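You operate a simulated robot arm through the tools that you are given. There is no shell and no other tool. Be economical: measure what you need, move in short steps, check, and stop when the job is done.

You run a simulated robot arm. Do the job below in one go: nothing can be reset, and whatever is moved stays where it is left.

Task
Set the drop rod to 27 cm, lock it and lay it in the tray.
Fine: slacken the thumb screw first and run it down snug again; leave the other rods as they are.

It is judged by the outcome, as a careful person would: the job done as asked, and still so three seconds after it is handed in. It fails if anything else is knocked over, pushed out of place, dropped, spilled or broken.

Robot
A 7-joint arm with a two-finger parallel gripper, fixed in place. Base frame: the origin is at the foot of the arm, x ahead of it, y to its left, z up; the work surface is at about z = 621. Readings come in mm, rad, newtons and seconds.
With the tool pointing down near the work surface it reaches from about 220 to 740 mm from the base axis. Its first joint turns from -2.897 to 2.897 rad. Payload 1.57 kg.
The TCP is the grasp point between the finger pads, 30 mm short of the fingertips. In the tool frame z runs along the fingers and y along their closing line. The gripper opens to 110 mm. The fingers are 24 mm wide and 12 mm thick; the gripper's body (48 by 112 mm) begins 78 mm behind the TCP.
Orientation is that of the tool frame in the base frame, as [roll, pitch, yaw] about the fixed x, y, z axes, in that order (R = Rz(yaw) Ry(pitch) Rx(roll)). With the fingers straight down and closing along the base's y, the tool's x points along the base's -x, its y along +y and its z along -z.

Tools
- The arm moves only by the tool drive_tool. Its argument "motion" is a list that holds one entry, the list of rows, each a list of 7 numbers: the closure, from 0 (fully open) to 1 (shut), then the shift along the tool's x, y, z in units of 20 mm (1.0 is 20 mm), then the turn, a rotation vector about the tool's x, y, z in units of 6 degrees (1.0 is 6 degrees). In form: [[[hand, dx, dy, dz, ax, ay, az], ...]]. A call has 1 to 12 rows; each row shifts and turns the commanded pose from where the row before left it, along the tool's axes as they then stand. A call with a number of a shift or a turn outside -1 to 1 is refused whole. Each row takes 0.2 s and may step no farther than 50 mm and 0.15 rad from the row before; otherwise, or with a gripper value out of range, the whole call is refused. Where a pose cannot be reached the arm comes as near as it can. A force on the tool above 40 N (or 10 N above the force at the start of the call, whichever is more), or a blocked arm, ends the call early, and 0.2 s more pass. Each finger travels about 45 mm/s and halts on what it meets, pressing with about 40 N; the grip force reading is that of the motor and also rises with nothing between the fingers. The clock runs only during rows and for 0.2 s after the last one: add rows that do not move to give the fingers time. The reply holds the time, the measured pose of the TCP, the force on the tool along the base axes, the opening and the grip force, in the units named above and with some noise.
- Cameras (640 x 400 px; columns grow to the right, rows downward): "scene" is fixed at [49.4, -498.3, 1348.4]; the picture's right is [0.91, -0.41, 0.00], its down [-0.21, -0.47, -0.86] and it looks along [0.35, 0.78, -0.52] (base axes); focal length 348 px, centre (320, 200). "wrist" rides on the gripper at [70, 16, -141] in the tool frame; the picture's right is [-0.23, 0.97, 0.00], its down [-0.86, -0.20, -0.48] and it looks along [-0.47, -0.11, 0.88] (tool axes); focal length 222 px, centre (320, 200). There is no depth. A picture from a camera that has moved, and an enlarged one, comes with that camera's place and axes in the base frame and with its lens.
- grab_frame(camera): a new picture of that camera. The clock stands still meanwhile.
- move_column(by): slides the trunk up (or, below 0, down) by that many mm; the arm rides with it, the base frame stays. It gives what a move gives, with no picture.
- close_up(camera, box): a new picture of the part [left, top, right, bottom] of that camera's present view, enlarged. The clock stands still meanwhile.
- close_job(): hands the job in; it is judged then, once.

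Go step by step. Nothing tells you positions but the pictures and the camera data: compare them with the known pose of the tool, close in by small moves and look again before you grip or let go. The budget is 120 turns and 68 pictures, counting those below and the enlarged ones. Unless the task says otherwise, let go and move clear before handing in, and close with one line.

The tools are called as name(argument=value, ...) on one line, values as JSON. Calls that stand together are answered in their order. drive_tool: Moves the arm, as the interface text tells. Its arguments: {"type":"object","properties":{"motion":{"type":"array","items":{"type":"array","items":{"type":"array","items":{"type":"number"}}}}},"required":["motion"]} The other tools are called the same way: move_column (by) slides the trunk up or down; grab_frame (camera) takes a picture; close_up (camera, box) takes an enlarged picture of a part of a camera's view; close_job () hands the job in.

At the start:

```text
time_s: 0.0
ee_pos: [460.3, 98.2, 1022.2]
tcp_rot: [3.141, 0.0, 3.141]
contact_force: [-0.1, -0.3, 1.0]
finger_gap: 109.9
gripper_force: 0.0
trunk travel left (down, up): [-325.0, 265.0]
```

scene: 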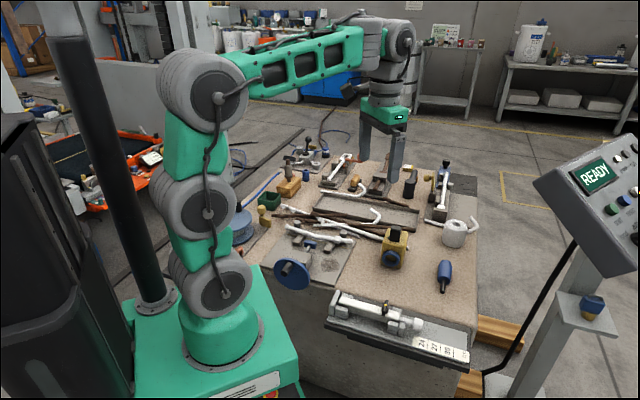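
wrist: 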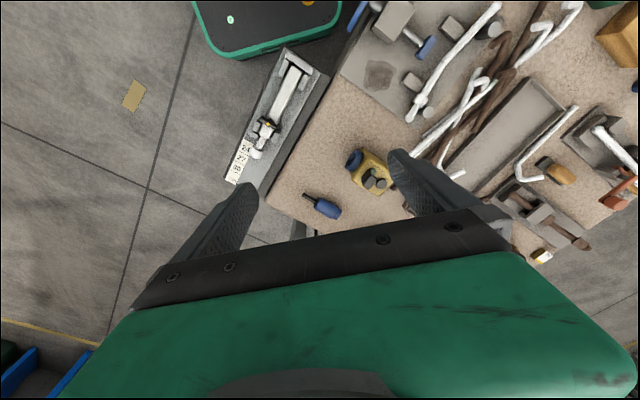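

The bench holds many rods and fixtures; I need enlarged views to identify the drop rod, its thumb screw, the scale and the tray.

close_up(camera="scene", box=[310, 270, 490, 380])

close_up(camera="scene", box=[230, 140, 490, 300])

close_up(camera="wrist", box=[200, 30, 360, 230])

```text
3.56 times, centred on (400, 325) of scene
camera zoom: at [49.4, -498.3, 1348.4], right [0.91, -0.41, 0.0], down [-0.21, -0.47, -0.86], along [0.35, 0.78, -0.52], focal length 1236 px, centre (36, -244)
```

zoom: 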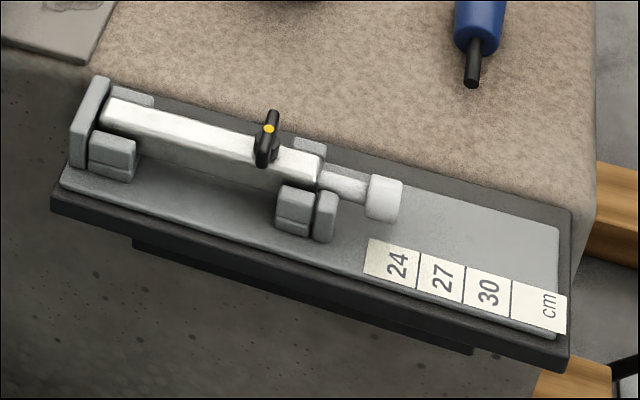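

```text
2.46 times, centred on (360, 220) of scene
camera zoom: at [49.4, -498.3, 1348.4], right [0.91, -0.41, 0.0], down [-0.21, -0.47, -0.86], along [0.35, 0.78, -0.52], focal length 856 px, centre (222, 151)
```

zoom: 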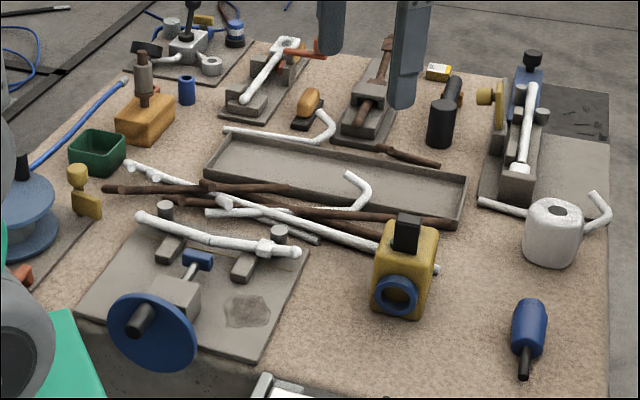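

```text
2.00 times, centred on (280, 130) of wrist
camera zoom: at [389.8, 113.8, 1163.8], right [0.23, 0.97, 0.0], down [0.86, -0.2, 0.48], along [0.47, -0.11, -0.88], focal length 444 px, centre (400, 340)
```

zoom: 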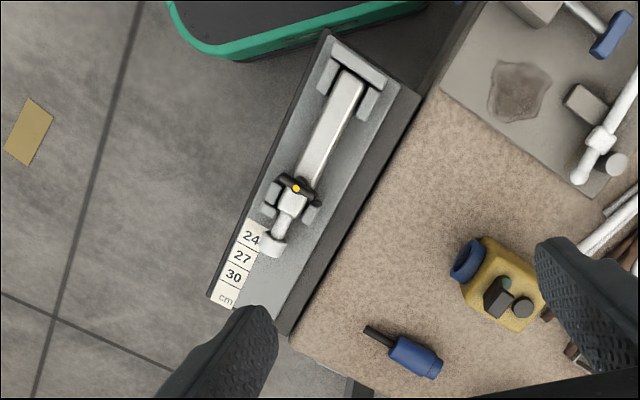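

The telescoping drop rod sits in the gauge fixture on the front ledge, with the screw near (447,-12,674), its axis about along (0.71,-0.70) and the 24/27/30 scale ahead of it. The tray looks like the long one mid-bench. I'll bring the wrist camera over the fixture.

drive_tool(motion=[[[0, 0, 0, 1, 0, 0, 0.9375], [0, 0, 0, 1, 0, 0, 0.9375], [0, 0, 0, 1, 0, 0, 0.9375], [0, 0, 0, 1, 0, 0, 0.9375], [0, 0, 0, 1, 0, 0, 0.9375], [0, 0, 0, 1, 0, 0, 0.9375], [0, 0, 0, 1, 0, 0, 0.9375], [0, 0, 0, 1, 0, 0, 0.9375], [0, -0.99, -0.754, 0.5, 0, 0, 0], [0, -0.99, -0.754, 0.5, 0, 0, 0], [0, -0.99, -0.754, 0.5, 0, 0, 0], [0, -0.99, -0.754, 0.5, 0, 0, 0]]])

grab_frame(camera="wrist")

```text
time_s: 2.6
ee_pos: [474.3, -0.0, 822.1]
tcp_rot: [3.141, 0.001, 2.357]
contact_force: [0.4, -0.4, -0.5]
finger_gap: 110.0
gripper_force: 0.0
trunk travel left (down, up): [-325.0, 265.0]
```

```text
62 pictures are left
camera wrist: at [434.9, 59.4, 963.8], right [0.85, 0.53, 0.0], down [0.46, -0.75, 0.48], along [0.25, -0.41, -0.88], focal length 222 px, centre (320, 200)
```

wrist: 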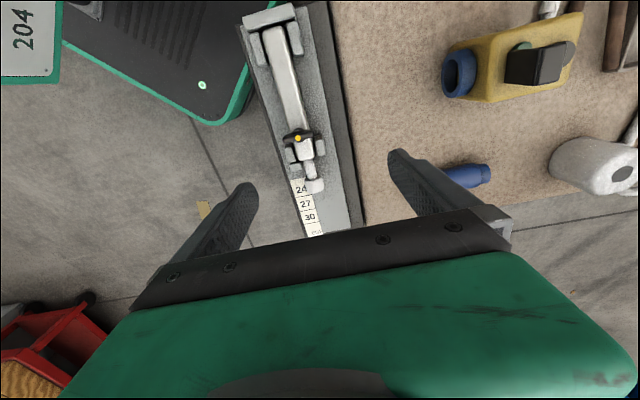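

The fixture is now in view, nearly aligned with the tool. I'll enlarge it.

close_up(camera="wrist", box=[230, 0, 390, 100])

close_up(camera="wrist", box=[240, 110, 400, 240])

close_up(camera="scene", box=[320, 280, 440, 355])

```text
4.00 times, centred on (310, 50) of wrist
camera zoom: at [434.9, 59.4, 963.8], right [0.85, 0.53, 0.0], down [0.46, -0.75, 0.48], along [0.25, -0.41, -0.88], focal length 888 px, centre (360, 800)
```

zoom: 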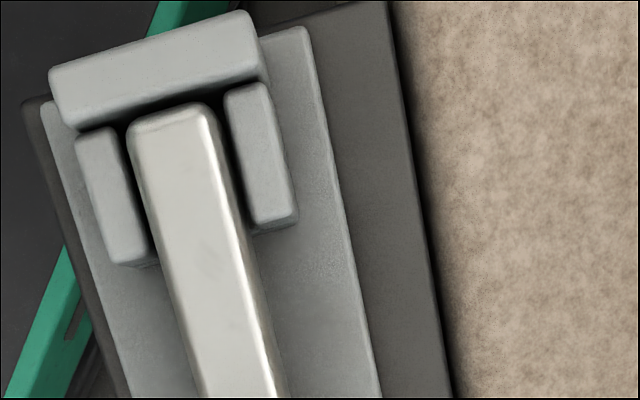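

```text
3.08 times, centred on (320, 175) of wrist
camera zoom: at [434.9, 59.4, 963.8], right [0.85, 0.53, 0.0], down [0.46, -0.75, 0.48], along [0.25, -0.41, -0.88], focal length 684 px, centre (320, 277)
```

zoom: 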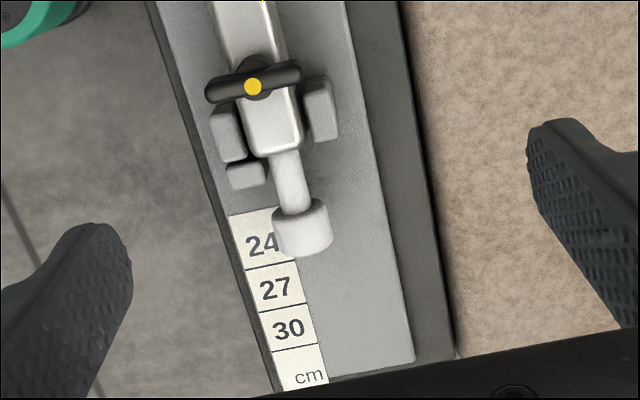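

```text
5.33 times, centred on (380, 318) of scene
camera zoom: at [49.4, -498.3, 1348.4], right [0.91, -0.41, 0.0], down [-0.21, -0.47, -0.86], along [0.35, 0.78, -0.52], focal length 1854 px, centre (0, -427)
```

zoom: 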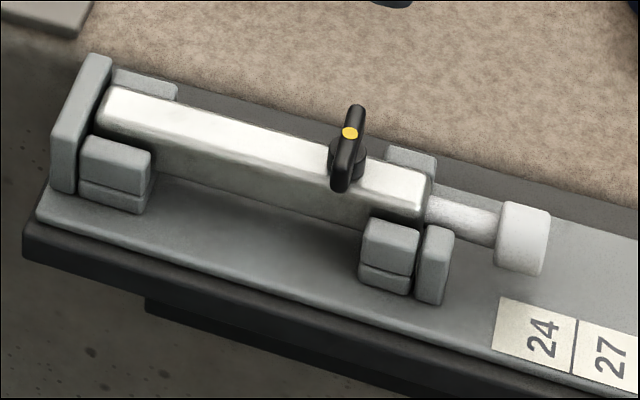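

The marks on the scale work out to the lines after each number, so 27 lies 27 cm from the back stop. The rod is at about 21.6 cm now. The screw's T-bar lies across the tube at (446,-12.5), about 674 high, so next I move above it and turn the fingers to close along the tube.

drive_tool(motion=[[[0, 0.27, -0.715, 0.5, 0, 0, 1], [0, 0, 0, 0.5, 0, 0, 1], [0, 0, 0, 0.5, 0, 0, 1], [0, 0, 0, 0.5, 0, 0, 1], [0, 0, 0, 0.5, 0, 0, 1], [0, 0, 0, 0.5, 0, 0, 1], [0, 0, 0, 0.5, 0, 0, 1], [0, 0, 0, 0.5, 0, 0, 1], [0, 0, 0, 0, 0, 0, 1], [0, 0, 0, 0, 0, 0, 1], [0, 0, 0, 0, 0, 0, 1], [0, 0, 0, 0, 0, 0, 1]]])

drive_tool(motion=[[[0, 0, 0, 0, 0, 0, 1], [0, 0, 0, 0, 0, 0, 1], [0, 0, 0, 0, 0, 0, 1], [0, 0, 0, 0, 0, 0, 0]]])

grab_frame(camera="wrist")

```text
time_s: 5.2
ee_pos: [458.9, -7.5, 743.3]
tcp_rot: [-3.141, 0.0, 1.098]
contact_force: [0.6, 0.1, -0.2]
finger_gap: 110.0
gripper_force: 0.0
trunk travel left (down, up): [-325.0, 265.0]
```

```text
time_s: 6.2
ee_pos: [459.5, -5.7, 743.3]
tcp_rot: [3.141, 0.0, 0.784]
contact_force: [-0.6, -0.1, -0.5]
finger_gap: 109.8
gripper_force: 0.1
trunk travel left (down, up): [-325.0, 265.0]
```

```text
58 pictures are left
camera wrist: at [519.8, 30.2, 883.8], right [0.53, -0.85, 0.0], down [-0.75, -0.46, 0.48], along [-0.41, -0.25, -0.88], focal length 222 px, centre (320, 200)
```

wrist: 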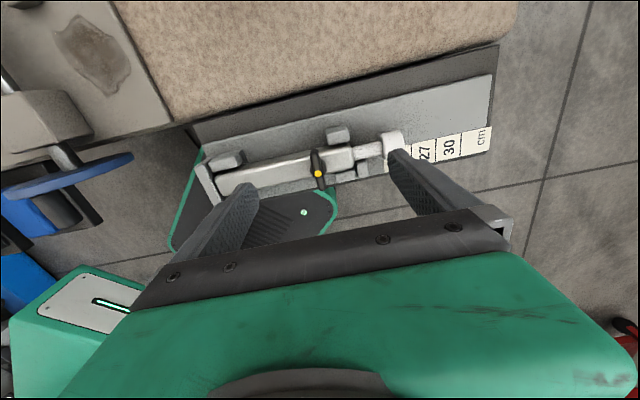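

I only commanded half the lateral shift there. I'll refine the screw position from this view.

close_up(camera="wrist", box=[270, 120, 430, 220])

```text
4.00 times, centred on (350, 170) of wrist
camera zoom: at [519.8, 30.2, 883.8], right [0.53, -0.85, 0.0], down [-0.75, -0.46, 0.48], along [-0.41, -0.25, -0.88], focal length 888 px, centre (200, 320)
```

zoom: 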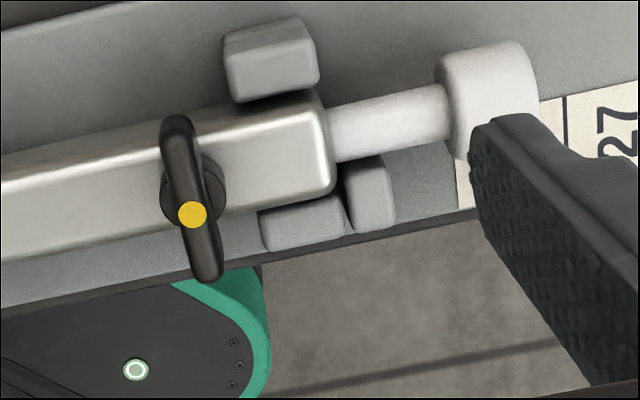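

Screw top confirmed at (446.7,-12,673). I centre over it and descend to TCP z = 683 so the fingertips stay just above the tube.

drive_tool(motion=[[[0, -0.672, -0.233, 0, 0, 0, 0], [0.3, 0, 0, 1, 0, 0, 0], [0.5, 0, 0, 1, 0, 0, 0], [0.6, 0, 0, 0.8, 0, 0, 0], [0.6, 0, 0, 0, 0, 0, 0]]])

grab_frame(camera="wrist")

close_up(camera="scene", box=[320, 270, 440, 345])

```text
time_s: 7.4
ee_pos: [446.7, -12.7, 686.1]
tcp_rot: [3.141, 0.0, 0.787]
contact_force: [-0.1, -1.3, -0.1]
finger_gap: 43.9
gripper_force: 0.0
trunk travel left (down, up): [-325.0, 265.0]
```

```text
56 pictures are left
camera wrist: at [506.6, 24.1, 827.4], right [0.53, -0.85, 0.0], down [-0.75, -0.46, 0.48], along [-0.41, -0.25, -0.88], focal length 222 px, centre (320, 200)
```

wrist: 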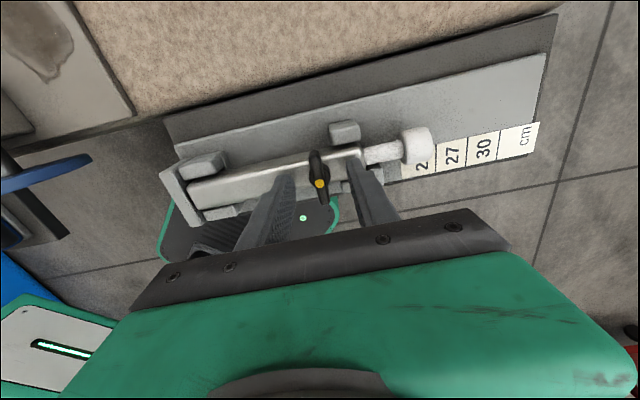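

```text
5.33 times, centred on (380, 308) of scene
camera zoom: at [49.4, -498.3, 1348.4], right [0.91, -0.41, 0.0], down [-0.21, -0.47, -0.86], along [0.35, 0.78, -0.52], focal length 1854 px, centre (0, -373)
```

zoom: 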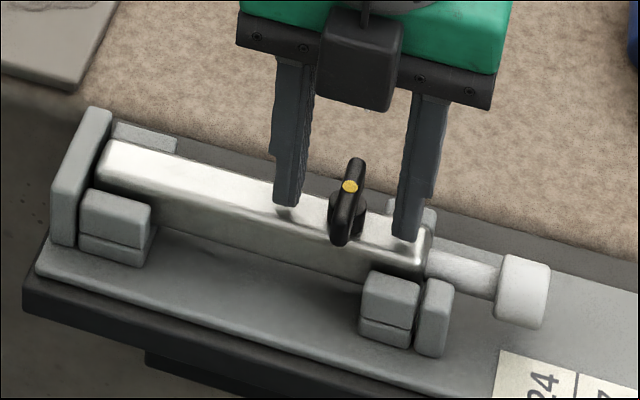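

Fingers straddle the bar with tips just above the tube. Closing on it.

drive_tool(motion=[[[1, 0, 0, 0, 0, 0, 0], [1, 0, 0, 0, 0, 0, 0], [1, 0, 0, 0, 0, 0, 0], [1, 0, 0, 0, 0, 0, 0]]])

close_up(camera="scene", box=[320, 270, 440, 345])

```text
time_s: 8.4
ee_pos: [446.5, -13.8, 685.9]
tcp_rot: [-3.141, 0.0, 0.784]
contact_force: [1.2, 0.7, 0.8]
finger_gap: 8.5
gripper_force: 27.3
trunk travel left (down, up): [-325.0, 265.0]
```

```text
5.33 times, centred on (380, 308) of scene
camera zoom: at [49.4, -498.3, 1348.4], right [0.91, -0.41, 0.0], down [-0.21, -0.47, -0.86], along [0.35, 0.78, -0.52], focal length 1854 px, centre (0, -373)
```

zoom: 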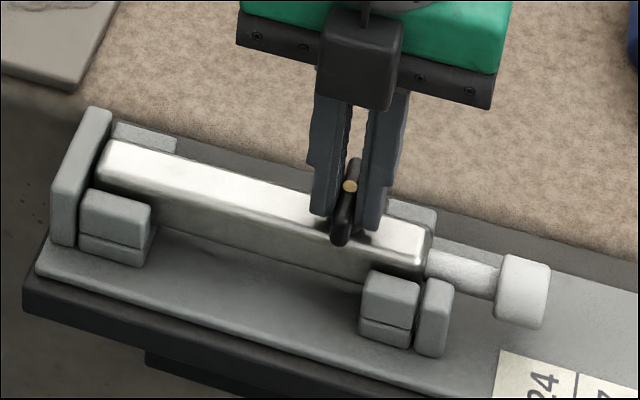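

The bar is held (8.5 mm). Now I turn it counter-clockwise from above.

drive_tool(motion=[[[1, 0, 0, 0, 0, 0, -1], [1, 0, 0, 0, 0, 0, -1], [1, 0, 0, 0, 0, 0, -1], [1, 0, 0, 0, 0, 0, -1], [1, 0, 0, 0, 0, 0, -1], [1, 0, 0, 0, 0, 0, -1], [1, 0, 0, 0, 0, 0, -1], [1, 0, 0, 0, 0, 0, -1], [1, 0, 0, 0, 0, 0, -1], [1, 0, 0, 0, 0, 0, -1]]])

close_up(camera="scene", box=[320, 270, 440, 345])

```text
time_s: 10.6
ee_pos: [447.0, -12.7, 686.0]
tcp_rot: [-3.142, 0.001, 1.833]
contact_force: [0.2, -0.2, 0.0]
finger_gap: 8.6
gripper_force: 27.2
trunk travel left (down, up): [-325.0, 265.0]
```

```text
5.33 times, centred on (380, 308) of scene
camera zoom: at [49.4, -498.3, 1348.4], right [0.91, -0.41, 0.0], down [-0.21, -0.47, -0.86], along [0.35, 0.78, -0.52], focal length 1854 px, centre (0, -373)
```

zoom: 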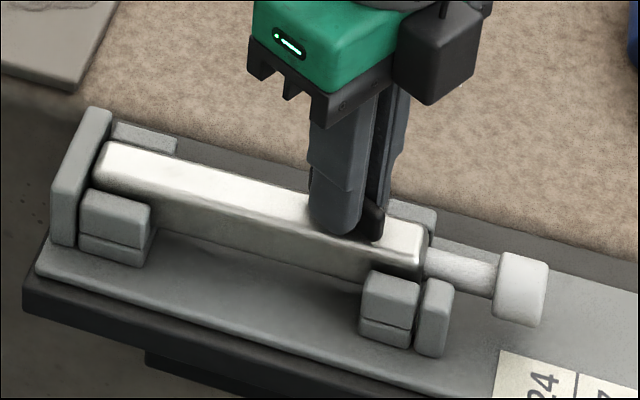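

The screw turns with the hand and the tube stays put. Continuing to a half turn.

drive_tool(motion=[[[1, 0, 0, 0, 0, 0, -1], [1, 0, 0, 0, 0, 0, -1], [1, 0, 0, 0, 0, 0, -1], [1, 0, 0, 0, 0, 0, -1], [1, 0, 0, 0, 0, 0, -1], [1, 0, 0, 0, 0, 0, -1], [1, 0, 0, 0, 0, 0, -1], [1, 0, 0, 0, 0, 0, -1], [1, 0, 0, 0, 0, 0, -1], [1, 0, 0, 0, 0, 0, -1]]])

drive_tool(motion=[[[1, 0, 0, 0, 0, 0, -1], [1, 0, 0, 0, 0, 0, -1], [1, 0, 0, 0, 0, 0, -1], [1, 0, 0, 0, 0, 0, -1], [1, 0, 0, 0, 0, 0, -1], [1, 0, 0, 0, 0, 0, -1], [1, 0, 0, 0, 0, 0, -1], [1, 0, 0, 0, 0, 0, -1], [1, 0, 0, 0, 0, 0, -1], [1, 0, 0, 0, 0, 0, -1]]])

close_up(camera="scene", box=[320, 270, 440, 345])

```text
time_s: 12.8
ee_pos: [446.9, -13.4, 686.2]
tcp_rot: [3.141, 0.0, 2.882]
contact_force: [-0.7, 0.1, 0.2]
finger_gap: 8.4
gripper_force: 27.3
trunk travel left (down, up): [-325.0, 265.0]
```

```text
time_s: 15.0
ee_pos: [447.8, -13.3, 687.5]
tcp_rot: [-3.141, 0.0, -2.357]
contact_force: [2.5, 6.3, 0.7]
finger_gap: 8.7
gripper_force: 26.8
trunk travel left (down, up): [-325.0, 265.0]
```

```text
5.33 times, centred on (380, 308) of scene
camera zoom: at [49.4, -498.3, 1348.4], right [0.91, -0.41, 0.0], down [-0.21, -0.47, -0.86], along [0.35, 0.78, -0.52], focal length 1854 px, centre (0, -373)
```

zoom: 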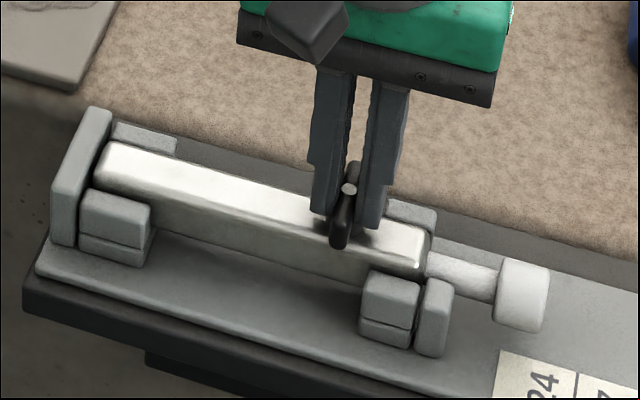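

The dot changed colour after the half turn, so it's probably slack. I'll release, lift and look.

drive_tool(motion=[[[0.6, 0, 0, 0, 0, 0, 0], [0.6, 0, 0, 0, 0, 0, 0], [0.6, 0, 0, 0, 0, 0, 0], [0.6, 0, 0, -1, 0, 0, 0], [0.6, 0, 0, -1, 0, 0, 0], [0.3, 0, 0, -1, 0, 0, 0]]])

close_up(camera="scene", box=[320, 280, 440, 355])

```text
time_s: 16.4
ee_pos: [446.5, -13.1, 745.6]
tcp_rot: [-3.141, -0.001, -2.357]
contact_force: [-0.1, 0.4, 0.6]
finger_gap: 76.9
gripper_force: 0.6
trunk travel left (down, up): [-325.0, 265.0]
```

```text
5.33 times, centred on (380, 318) of scene
camera zoom: at [49.4, -498.3, 1348.4], right [0.91, -0.41, 0.0], down [-0.21, -0.47, -0.86], along [0.35, 0.78, -0.52], focal length 1854 px, centre (0, -427)
```

zoom: 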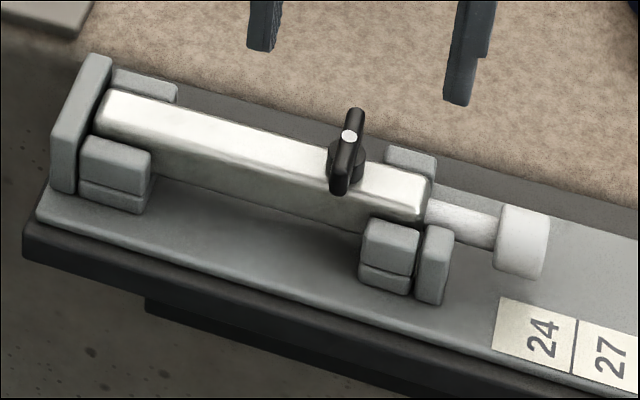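

The dot is white, so the screw is slack. Now I turn the hand to close across the rod and move over the end knob.

drive_tool(motion=[[[0.45, 0, 0, 0, 0, 0, 1], [0.45, 0, 0, 0, 0, 0, 1], [0.45, 0, 0, 0, 0, 0, 1], [0.45, 0, 0, 0, 0, 0, 1], [0.45, 0, 0, 0, 0, 0, 1], [0.45, 0, 0, 0, 0, 0, 1], [0.45, 0, 0, 0, 0, 0, 1], [0.45, 0, 0, 0, 0, 0, 1], [0.45, 0, 0, 0, 0, 0, 1], [0.45, 0, 0, 0, 0, 0, 1], [0.45, 0, 0, 0, 0, 0, 1], [0.45, 0, 0, 0, 0, 0, 1]]])

drive_tool(motion=[[[0.45, 0, 0, 0, 0, 0, 1], [0.45, 0, 0, 0, 0, 0, 1], [0.45, 0, 0, 0, 0, 0, 1], [0.45, -1, 0, 0, 0, 0, 0], [0.45, -1, 0, 0, 0, 0, 0], [0.45, -1, 0, 0, 0, 0, 0], [0.45, -1, 0, 0.5, 0, 0, 0], [0.45, 0, 0, 1, 0, 0, 0], [0.45, 0, 0, 1, 0, 0, 0], [0.45, 0, 0, 0, 0, 0, 0]]])

grab_frame(camera="wrist")

close_up(camera="scene", box=[350, 270, 480, 350])

```text
time_s: 19.0
ee_pos: [447.2, -13.5, 745.7]
tcp_rot: [-3.141, 0.001, 2.669]
contact_force: [1.1, 0.0, -0.2]
finger_gap: 60.7
gripper_force: 0.1
trunk travel left (down, up): [-325.0, 265.0]
```

```text
time_s: 21.2
ee_pos: [503.6, -69.6, 696.8]
tcp_rot: [3.141, -0.002, 2.356]
contact_force: [1.3, -0.5, -0.3]
finger_gap: 60.5
gripper_force: 0.1
trunk travel left (down, up): [-325.0, 265.0]
```

```text
50 pictures are left
camera wrist: at [464.9, -9.6, 837.8], right [0.85, 0.53, 0.0], down [0.46, -0.75, 0.48], along [0.25, -0.41, -0.88], focal length 222 px, centre (320, 200)
```

wrist: 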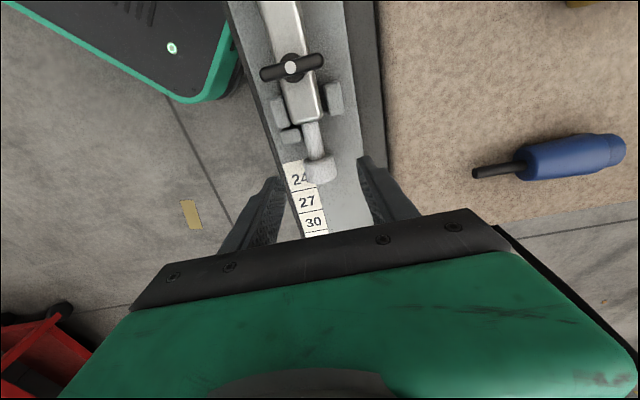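

```text
4.92 times, centred on (415, 310) of scene
camera zoom: at [49.4, -498.3, 1348.4], right [0.91, -0.41, 0.0], down [-0.21, -0.47, -0.86], along [0.35, 0.78, -0.52], focal length 1712 px, centre (-148, -342)
```

zoom: 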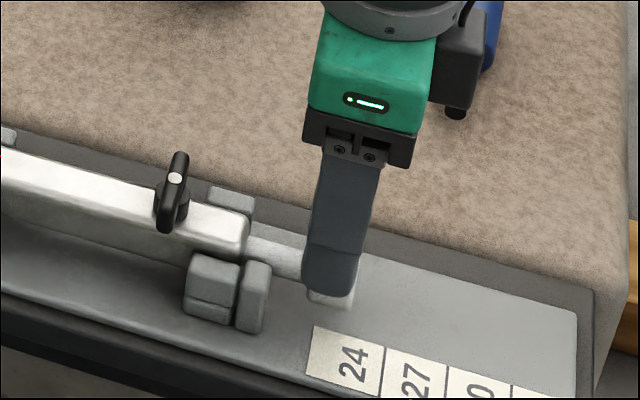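

Knob centre works out to about (500.5,-72). I shift about 3.5 mm sideways and lower around it.

drive_tool(motion=[[[0.45, 0, -0.17, 0.6, 0, 0, 0], [0.45, 0, 0, 0.9, 0, 0, 0], [0.45, 0, 0, 0.9, 0, 0, 0], [0.45, 0, 0, 0, 0, 0, 0]]])

close_up(camera="wrist", box=[220, 40, 420, 240])

close_up(camera="scene", box=[350, 280, 480, 360])

```text
time_s: 22.2
ee_pos: [501.7, -72.6, 648.3]
tcp_rot: [3.141, 0.002, 2.359]
contact_force: [-0.9, 0.2, 0.8]
finger_gap: 60.2
gripper_force: 0.1
trunk travel left (down, up): [-325.0, 265.0]
```

```text
2.00 times, centred on (320, 140) of wrist
camera zoom: at [462.8, -12.3, 789.8], right [0.85, 0.53, 0.0], down [0.46, -0.75, 0.48], along [0.25, -0.41, -0.88], focal length 444 px, centre (320, 320)
```

zoom: 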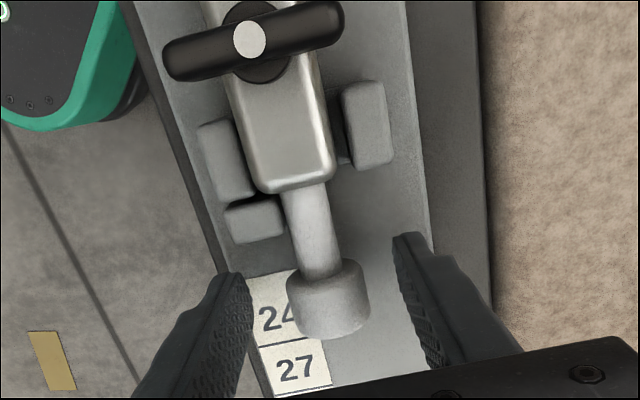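

```text
4.92 times, centred on (415, 320) of scene
camera zoom: at [49.4, -498.3, 1348.4], right [0.91, -0.41, 0.0], down [-0.21, -0.47, -0.86], along [0.35, 0.78, -0.52], focal length 1712 px, centre (-148, -391)
```

zoom: 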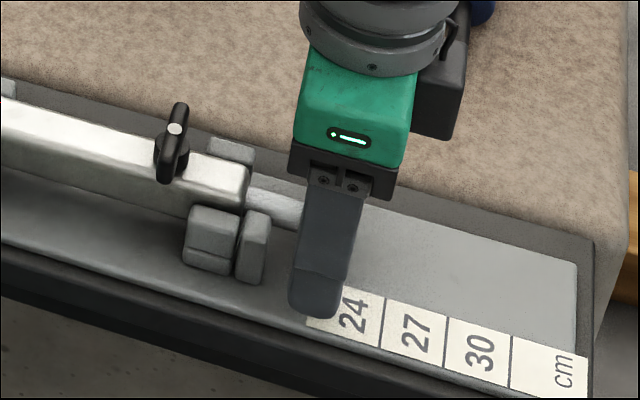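

Well centred. Closing on the knob, then a first 40 mm of pull along the rod.

drive_tool(motion=[[[1, 0, 0, 0, 0, 0, 0], [1, 0, 0, 0, 0, 0, 0], [1, 0, 0, 0, 0, 0, 0], [1, 0, 0, 0, 0, 0, 0]]])

drive_tool(motion=[[[1, -0.5, 0, 0, 0, 0, 0], [1, -0.5, 0, 0, 0, 0, 0], [1, -0.5, 0, 0, 0, 0, 0], [1, -0.5, 0, 0, 0, 0, 0], [1, 0, 0, 0, 0, 0, 0]]])

close_up(camera="wrist", box=[220, 40, 420, 240])

close_up(camera="scene", box=[320, 270, 480, 370])

```text
time_s: 23.2
ee_pos: [502.2, -72.1, 649.5]
tcp_rot: [3.14, 0.001, 2.359]
contact_force: [8.5, 7.4, -0.8]
finger_gap: 29.5
gripper_force: 33.6
trunk travel left (down, up): [-325.0, 265.0]
```

```text
time_s: 24.4
ee_pos: [530.2, -99.7, 649.1]
tcp_rot: [-3.141, 0.0, 2.356]
contact_force: [7.8, 8.1, 1.3]
finger_gap: 29.2
gripper_force: 39.4
trunk travel left (down, up): [-325.0, 265.0]
```

```text
2.00 times, centred on (320, 140) of wrist
camera zoom: at [490.7, -39.5, 790.2], right [0.85, 0.53, 0.0], down [0.46, -0.75, 0.48], along [0.25, -0.41, -0.88], focal length 444 px, centre (320, 320)
```

zoom: 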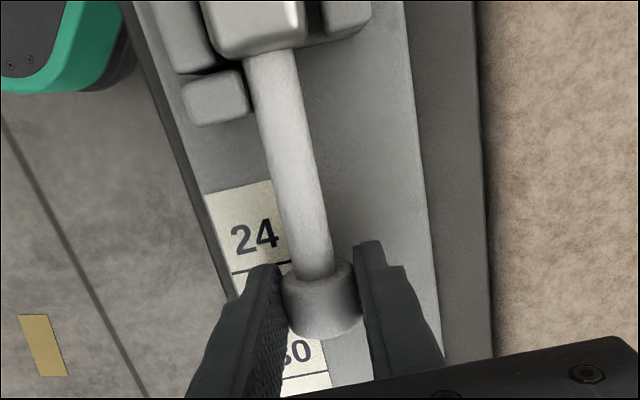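

```text
4.00 times, centred on (400, 320) of scene
camera zoom: at [49.4, -498.3, 1348.4], right [0.91, -0.41, 0.0], down [-0.21, -0.47, -0.86], along [0.35, 0.78, -0.52], focal length 1391 px, centre (0, -280)
```

zoom: 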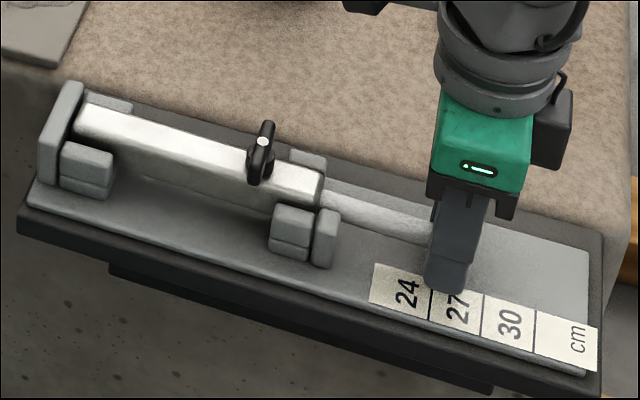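

The inner rod slides while the tube stays seated. The tip is about 12 mm short of the 27 line, so I'll pull that much and look along the scale.

drive_tool(motion=[[[1, -0.3, 0.05, 0, 0, 0, 0], [1, -0.3, 0, 0, 0, 0, 0], [1, 0, 0, 0, 0, 0, 0]]])

close_up(camera="wrist", box=[260, 120, 400, 240])

close_up(camera="scene", box=[320, 280, 410, 340])

```text
time_s: 25.2
ee_pos: [538.6, -106.9, 648.5]
tcp_rot: [3.139, 0.0, 2.355]
contact_force: [0.8, -1.0, 5.5]
finger_gap: 29.1
gripper_force: 39.0
trunk travel left (down, up): [-325.0, 265.0]
```

```text
3.33 times, centred on (330, 180) of wrist
camera zoom: at [499.5, -48.0, 790.1], right [0.85, 0.53, 0.0], down [0.46, -0.75, 0.48], along [0.25, -0.41, -0.88], focal length 740 px, centre (287, 267)
```

zoom: 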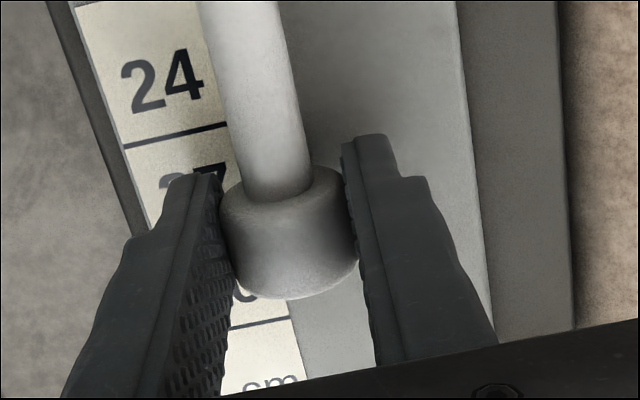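

```text
6.67 times, centred on (365, 310) of scene
camera zoom: at [49.4, -498.3, 1348.4], right [0.91, -0.41, 0.0], down [-0.21, -0.47, -0.86], along [0.35, 0.78, -0.52], focal length 2318 px, centre (20, -533)
```

zoom: 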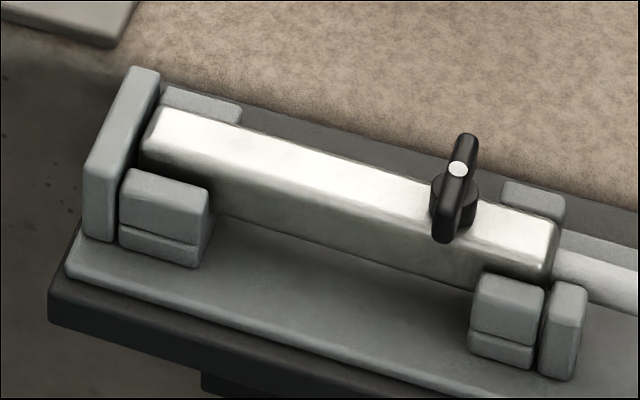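

I'll let go of the knob, back off upward and check the tip against the scale.

drive_tool(motion=[[[0.45, 0, 0, 0, 0, 0, 0], [0.45, 0, 0, 0, 0, 0, 0], [0.45, 0, 0, 0, 0, 0, 0], [0.45, 0, 0, -1, 0, 0, 0], [0.45, 0, 0, -1, 0, 0, 0], [0.45, 0.5, 0, -1, 0, 0, 0], [0.45, 1, 0, -1, 0, 0, 0], [0.45, 1, 0, -1, 0, 0, 0], [0.45, 0, 0, 0, 0, 0, 0]]])

grab_frame(camera="wrist")

close_up(camera="scene", box=[390, 295, 480, 365])

```text
time_s: 27.2
ee_pos: [503.3, -72.7, 750.0]
tcp_rot: [3.14, 0.0, 2.355]
contact_force: [0.8, 0.1, -1.0]
finger_gap: 60.2
gripper_force: 0.0
trunk travel left (down, up): [-325.0, 265.0]
```

```text
42 pictures are left
camera wrist: at [464.8, -12.4, 890.8], right [0.85, 0.53, 0.0], down [0.46, -0.75, 0.48], along [0.25, -0.41, -0.88], focal length 222 px, centre (320, 200)
```

wrist: 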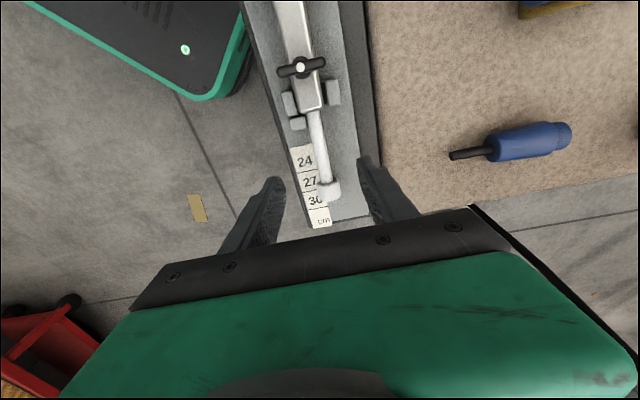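

```text
5.71 times, centred on (435, 330) of scene
camera zoom: at [49.4, -498.3, 1348.4], right [0.91, -0.41, 0.0], down [-0.21, -0.47, -0.86], along [0.35, 0.78, -0.52], focal length 1987 px, centre (-337, -543)
```

zoom: 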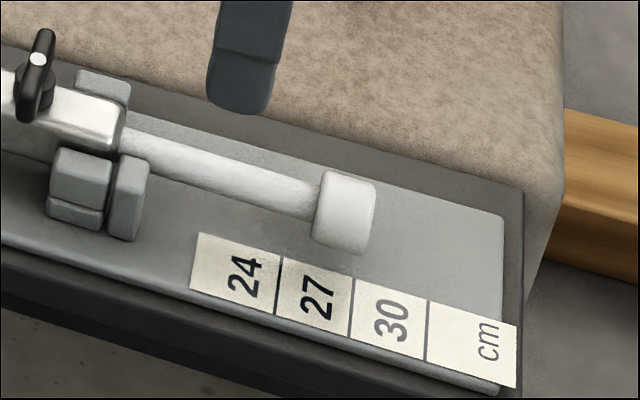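

close_up(camera="wrist", box=[280, 140, 360, 230])

```text
4.44 times, centred on (320, 185) of wrist
camera zoom: at [464.8, -12.4, 890.8], right [0.85, 0.53, 0.0], down [0.46, -0.75, 0.48], along [0.25, -0.41, -0.88], focal length 987 px, centre (320, 267)
```

zoom: 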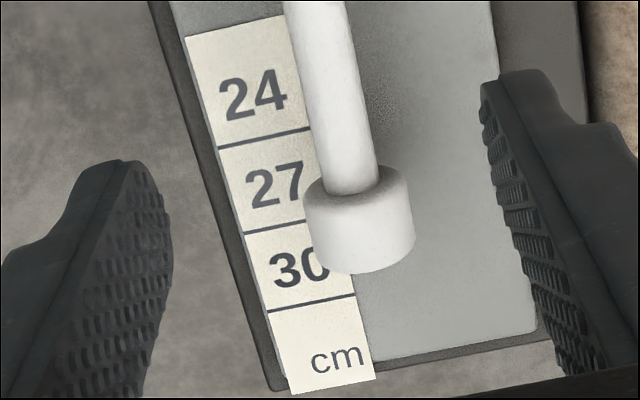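

The tip appears within about 1–2 mm of the 27 line. To check against the tube's actual back end, I'll move the camera back over it.

drive_tool(motion=[[[0.45, 1, 0, 0, 0, 0, 0], [0.45, 1, 0, 0, 0, 0, 0], [0.45, 1, 0, 0, 0, 0, 0], [0.45, 1, 0, 0, 0, 0, 0], [0.45, 1, 0, 0, 0, 0, 0], [0.45, 1, 0, 0, 0, 0, 0], [0.45, 1, 0, 0, 0, 0, 0], [0.45, 0, 0, 0, 0, 0, 0], [0.45, 0, 0, 0, 0, 0, 0]]])

grab_frame(camera="wrist")

```text
time_s: 29.2
ee_pos: [402.7, 26.3, 748.7]
tcp_rot: [3.141, 0.0, 2.357]
contact_force: [-0.4, 0.3, 0.1]
finger_gap: 60.4
gripper_force: 0.0
trunk travel left (down, up): [-325.0, 265.0]
```

```text
39 pictures are left
camera wrist: at [365.4, 86.4, 889.2], right [0.85, 0.53, 0.0], down [0.46, -0.75, 0.48], along [0.25, -0.41, -0.88], focal length 222 px, centre (320, 200)
```

wrist: 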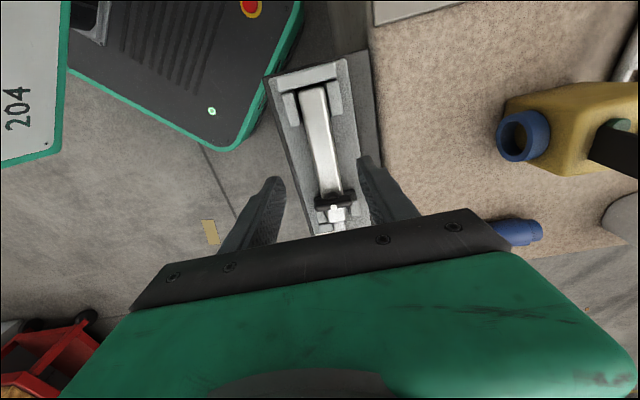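

close_up(camera="wrist", box=[270, 55, 370, 125])

```text
5.71 times, centred on (320, 90) of wrist
camera zoom: at [365.4, 86.4, 889.2], right [0.85, 0.53, 0.0], down [0.46, -0.75, 0.48], along [0.25, -0.41, -0.88], focal length 1269 px, centre (320, 829)
```

zoom: 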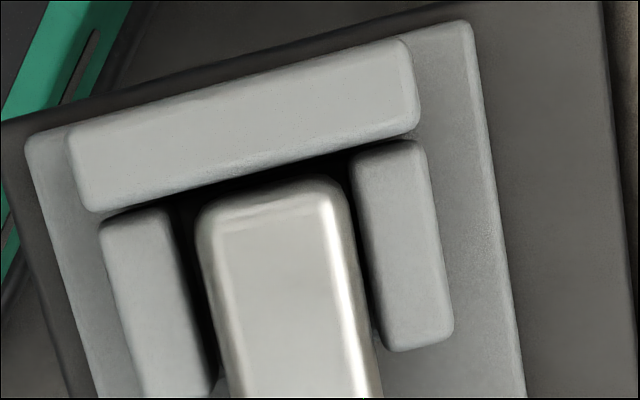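

Tube end sits at s≈202 and the tip at ≈471 along the axis, so the length is about 269.5 mm, which is 27 cm. Now I return to the screw to run it down, starting from the yaw where I left it.

drive_tool(motion=[[[0.5, -0.98, 0.06, 0, 0, 0, 0], [0.5, -0.98, 0.06, 0, 0, 0, 0], [0.5, -0.98, 0.06, 0, 0, 0, 0], [0.5, 0, 0, 0, 0, 0, -1], [0.5, 0, 0, 0, 0, 0, -1], [0.5, 0, 0, 0, 0, 0, -1], [0.5, 0, 0, 0, 0, 0, -1], [0.5, 0, 0, 0, 0, 0, -1], [0.5, 0, 0, 0, 0, 0, -1], [0.5, 0, 0, 0, 0, 0, -1], [0.5, 0, 0, 0, 0, 0, -1]]])

drive_tool(motion=[[[0.5, 0, 0, 0, 0, 0, -1], [0.5, 0, 0, 0, 0, 0, -1], [0.5, 0, 0, 0, 0, 0, -1], [0.5, 0, 0, 0, 0, 0, -1], [0.6, 0, 0, 0, 0, 0, -1], [0.6, 0, 0, 0, 0, 0, -1], [0.6, 0, 0, 0, 0, 0, -1], [0.6, 0, 0, 0, 0, 0, 0]]])

close_up(camera="scene", box=[320, 260, 440, 345])

```text
time_s: 31.6
ee_pos: [448.6, -11.2, 748.6]
tcp_rot: [3.141, -0.001, -3.089]
contact_force: [0.6, 0.5, 0.2]
finger_gap: 55.0
gripper_force: 0.0
trunk travel left (down, up): [-325.0, 265.0]
```

```text
time_s: 33.4
ee_pos: [447.8, -13.3, 748.5]
tcp_rot: [-3.141, 0.001, -2.354]
contact_force: [-0.2, 0.6, 0.3]
finger_gap: 44.0
gripper_force: 0.1
trunk travel left (down, up): [-325.0, 265.0]
```

```text
4.71 times, centred on (380, 302) of scene
camera zoom: at [49.4, -498.3, 1348.4], right [0.91, -0.41, 0.0], down [-0.21, -0.47, -0.86], along [0.35, 0.78, -0.52], focal length 1636 px, centre (38, -282)
```

zoom: 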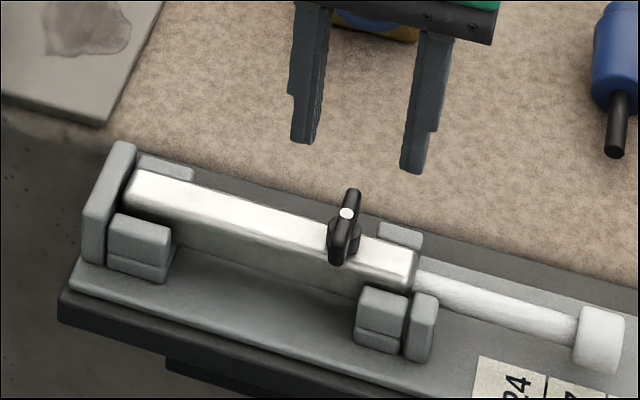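

Lined up over the bar. Down, grip, then turn clockwise.

drive_tool(motion=[[[0.6, 0, 0, 1, 0, 0, 0], [0.6, 0, 0, 1, 0, 0, 0], [0.6, 0, 0, 1, 0, 0, 0], [0.6, 0, 0, 0.1, 0, 0, 0], [1, 0, 0, 0, 0, 0, 0], [1, 0, 0, 0, 0, 0, 0], [1, 0, 0, 0, 0, 0, 0], [1, 0, 0, 0, 0, 0, 0]]])

drive_tool(motion=[[[1, 0, 0, 0, 0, 0, 1], [1, 0, 0, 0, 0, 0, 1], [1, 0, 0, 0, 0, 0, 1], [1, 0, 0, 0, 0, 0, 1], [1, 0, 0, 0, 0, 0, 1], [1, 0, 0, 0, 0, 0, 1], [1, 0, 0, 0, 0, 0, 1], [1, 0, 0, 0, 0, 0, 1], [1, 0, 0, 0, 0, 0, 1], [1, 0, 0, 0, 0, 0, 1]]])

drive_tool(motion=[[[1, 0, 0, 0, 0, 0, 1], [1, 0, 0, 0, 0, 0, 1], [1, 0, 0, 0, 0, 0, 1], [1, 0, 0, 0, 0, 0, 1], [1, 0, 0, 0, 0, 0, 1], [1, 0, 0, 0, 0, 0, 1], [1, 0, 0, 0, 0, 0, 1], [1, 0, 0, 0, 0, 0, 1], [1, 0, 0, 0, 0, 0, 1], [1, 0, 0, 0, 0, 0, 1]]])

drive_tool(motion=[[[1, 0, 0, 0, 0, 0, 1], [1, 0, 0, 0, 0, 0, 1], [1, 0, 0, 0, 0, 0, 1], [1, 0, 0, 0, 0, 0, 1], [1, 0, 0, 0, 0, 0, 1], [1, 0, 0, 0, 0, 0, 1], [1, 0, 0, 0, 0, 0, 1], [1, 0, 0, 0, 0, 0, 1]]])

close_up(camera="scene", box=[320, 260, 440, 345])

```text
time_s: 35.2
ee_pos: [447.0, -12.6, 686.8]
tcp_rot: [-3.141, 0.0, -2.357]
contact_force: [-1.2, -0.1, -0.8]
finger_gap: 8.4
gripper_force: 27.4
trunk travel left (down, up): [-325.0, 265.0]
```

```text
time_s: 37.4
ee_pos: [449.1, -11.3, 686.2]
tcp_rot: [-3.14, 0.001, 2.878]
contact_force: [-0.3, -0.1, 0.3]
finger_gap: 8.6
gripper_force: 26.8
trunk travel left (down, up): [-325.0, 265.0]
```

```text
time_s: 39.6
ee_pos: [449.1, -12.7, 687.4]
tcp_rot: [3.14, 0.001, 1.831]
contact_force: [1.0, 0.2, -0.3]
finger_gap: 8.6
gripper_force: 27.9
trunk travel left (down, up): [-325.0, 265.0]
```

```text
time_s: 41.4
ee_pos: [447.8, -12.4, 686.3]
tcp_rot: [3.142, 0.001, 0.993]
contact_force: [0.0, -1.0, 0.0]
finger_gap: 8.5
gripper_force: 27.3
trunk travel left (down, up): [-325.0, 265.0]
```

```text
4.71 times, centred on (380, 302) of scene
camera zoom: at [49.4, -498.3, 1348.4], right [0.91, -0.41, 0.0], down [-0.21, -0.47, -0.86], along [0.35, 0.78, -0.52], focal length 1636 px, centre (38, -282)
```

zoom: 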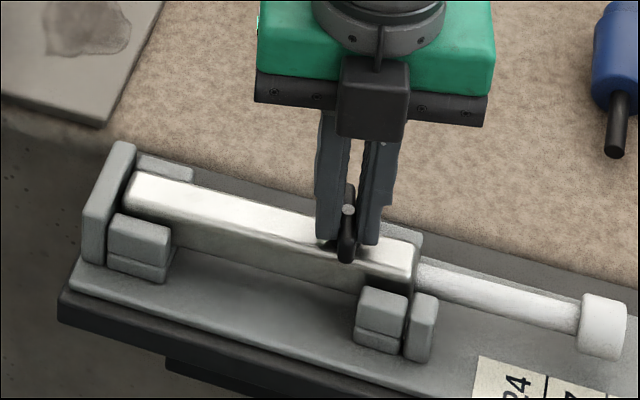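

Still white 12° short of the starting angle. I'll continue with small steps.

drive_tool(motion=[[[1, 0, 0, 0, 0, 0, 1], [1, 0, 0, 0, 0, 0, 1], [1, 0, 0, 0, 0, 0, 0]]])

close_up(camera="scene", box=[320, 260, 440, 345])

```text
time_s: 42.2
ee_pos: [448.8, -12.9, 686.5]
tcp_rot: [-3.14, 0.0, 0.785]
contact_force: [-0.5, -0.4, -0.2]
finger_gap: 8.5
gripper_force: 27.4
trunk travel left (down, up): [-325.0, 265.0]
```

```text
4.71 times, centred on (380, 302) of scene
camera zoom: at [49.4, -498.3, 1348.4], right [0.91, -0.41, 0.0], down [-0.21, -0.47, -0.86], along [0.35, 0.78, -0.52], focal length 1636 px, centre (38, -282)
```

zoom: 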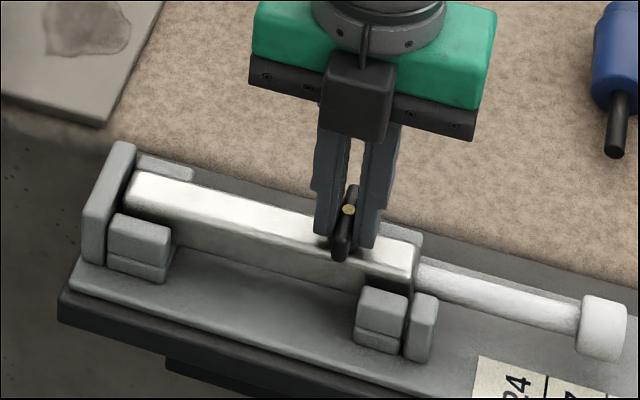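

The dot is yellow again at the starting angle. One small extra nip makes it snug, then I release and lift.

drive_tool(motion=[[[1, 0, 0, 0, 0, 0, 0.5], [1, 0, 0, 0, 0, 0, 0.7], [1, 0, 0, 0, 0, 0, 0]]])

drive_tool(motion=[[[0.6, 0, 0, 0, 0, 0, 0], [0.6, 0, 0, 0, 0, 0, 0], [0.6, 0, 0, 0, 0, 0, 0], [0.6, 0, 0, -1, 0, 0, 0], [0.6, 0, 0, -1, 0, 0, 0], [0.6, 0, 0, -1, 0, 0, 0], [0.5, 0, 0, 0, 0, 0, 0]]])

close_up(camera="scene", box=[320, 270, 480, 370])

grab_frame(camera="wrist")

```text
time_s: 43.0
ee_pos: [448.6, -13.2, 686.6]
tcp_rot: [-3.142, -0.001, 0.66]
contact_force: [0.3, -0.3, -0.1]
finger_gap: 8.6
gripper_force: 27.8
trunk travel left (down, up): [-325.0, 265.0]
```

```text
time_s: 44.6
ee_pos: [448.6, -11.9, 746.5]
tcp_rot: [-3.141, 0.0, 0.662]
contact_force: [-0.1, 0.1, -0.1]
finger_gap: 55.2
gripper_force: 0.1
trunk travel left (down, up): [-325.0, 265.0]
```

```text
4.00 times, centred on (400, 320) of scene
camera zoom: at [49.4, -498.3, 1348.4], right [0.91, -0.41, 0.0], down [-0.21, -0.47, -0.86], along [0.35, 0.78, -0.52], focal length 1391 px, centre (0, -280)
```

zoom: 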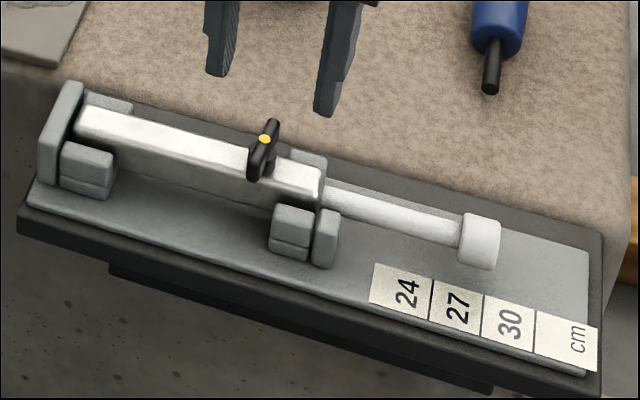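

```text
33 pictures are left
camera wrist: at [512.5, 16.5, 888.2], right [0.42, -0.91, 0.0], down [-0.8, -0.37, 0.48], along [-0.43, -0.2, -0.88], focal length 222 px, centre (320, 200)
```

wrist: 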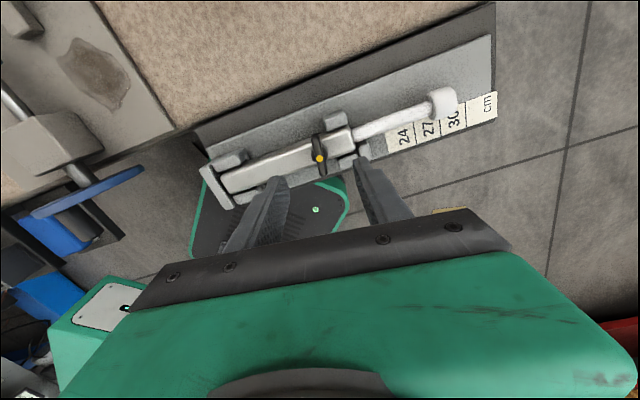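

Locked, dot yellow. Before picking the rod up, I survey the tray empty-handed: rise, square the hand to yaw 135° and move out over the bench.

drive_tool(motion=[[[0.5, 0, 0, -0.5, 0, 0, -1], [0.5, 0, 0, -0.5, 0, 0, -1], [0.5, 0, 0, -0.5, 0, 0, -1], [0.5, 0, 0, -0.5, 0, 0, -1], [0.5, 0, 0, -0.5, 0, 0, -1], [0.5, 0, 0, -0.5, 0, 0, -1], [0.5, 0, 0, -0.5, 0, 0, -1], [0.5, 0, 0, -0.5, 0, 0, -1], [0.5, 0, 0, -0.5, 0, 0, -1], [0.5, 0, 0, -0.5, 0, 0, -1], [0.5, 0, 0, -0.5, 0, 0, -1], [0.5, 0, 0, -0.5, 0, 0, -1]]])

drive_tool(motion=[[[0.5, 0, 0, -0.5, 0, 0, -1], [0.5, 0, 0, -0.5, 0, 0, -1], [0.5, 0, 0, -0.5, 0, 0, -1], [0.5, 0, 0, -0.5, 0, 0, -1], [0.5, 0.9, 1, 0, 0, 0, 0], [0.5, 0.9, 1, 0, 0, 0, 0], [0.5, 0.9, 1, 0, 0, 0, 0], [0.5, 0.9, 1, 0, 0, 0, 0], [0.5, 0.9, 1, 0, 0, 0, 0], [0.5, 0.9, 1, 0, 0, 0, 0], [0.5, 0.9, 1, 0, 0, 0, 0], [0.5, 0.9, 1, 0, 0, 0, 0]]])

drive_tool(motion=[[[0.5, 0.9, 1, 0, 0, 0, 0], [0.5, 0.9, 1, 0, 0, 0, 0], [0.5, 0.9, 1, 0, 0, 0, 0], [0.5, 0.9, 1, 0, 0, 0, 0], [0.5, 0, 1, 0, 0, 0, 0], [0.5, 0, 1, 0, 0, 0, 0], [0.5, 0, 1, 0, 0, 0, 0], [0.5, 0, 1, 0, 0, 0, 0], [0.5, 0, 0, 0, 0, 0, 0]]])

grab_frame(camera="wrist")

```text
time_s: 47.2
ee_pos: [448.4, -13.6, 867.3]
tcp_rot: [3.141, 0.0, 1.92]
contact_force: [0.5, -0.5, 0.2]
finger_gap: 55.2
gripper_force: 0.0
trunk travel left (down, up): [-325.0, 265.0]
```

```text
time_s: 49.8
ee_pos: [465.8, 200.8, 907.3]
tcp_rot: [3.139, 0.001, 2.336]
contact_force: [0.6, -0.3, 0.4]
finger_gap: 54.9
gripper_force: 0.1
trunk travel left (down, up): [-325.0, 265.0]
```

```text
time_s: 51.8
ee_pos: [530.5, 364.8, 906.3]
tcp_rot: [3.141, 0.0, 2.335]
contact_force: [-0.7, -0.3, 0.1]
finger_gap: 55.2
gripper_force: 0.1
trunk travel left (down, up): [-325.0, 265.0]
```

```text
32 pictures are left
camera wrist: at [492.7, 425.3, 1046.9], right [0.86, 0.51, 0.0], down [0.45, -0.75, 0.48], along [0.24, -0.41, -0.88], focal length 222 px, centre (320, 200)
```

wrist: 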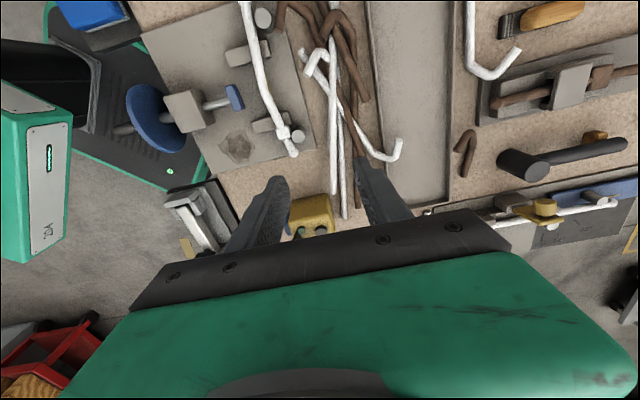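

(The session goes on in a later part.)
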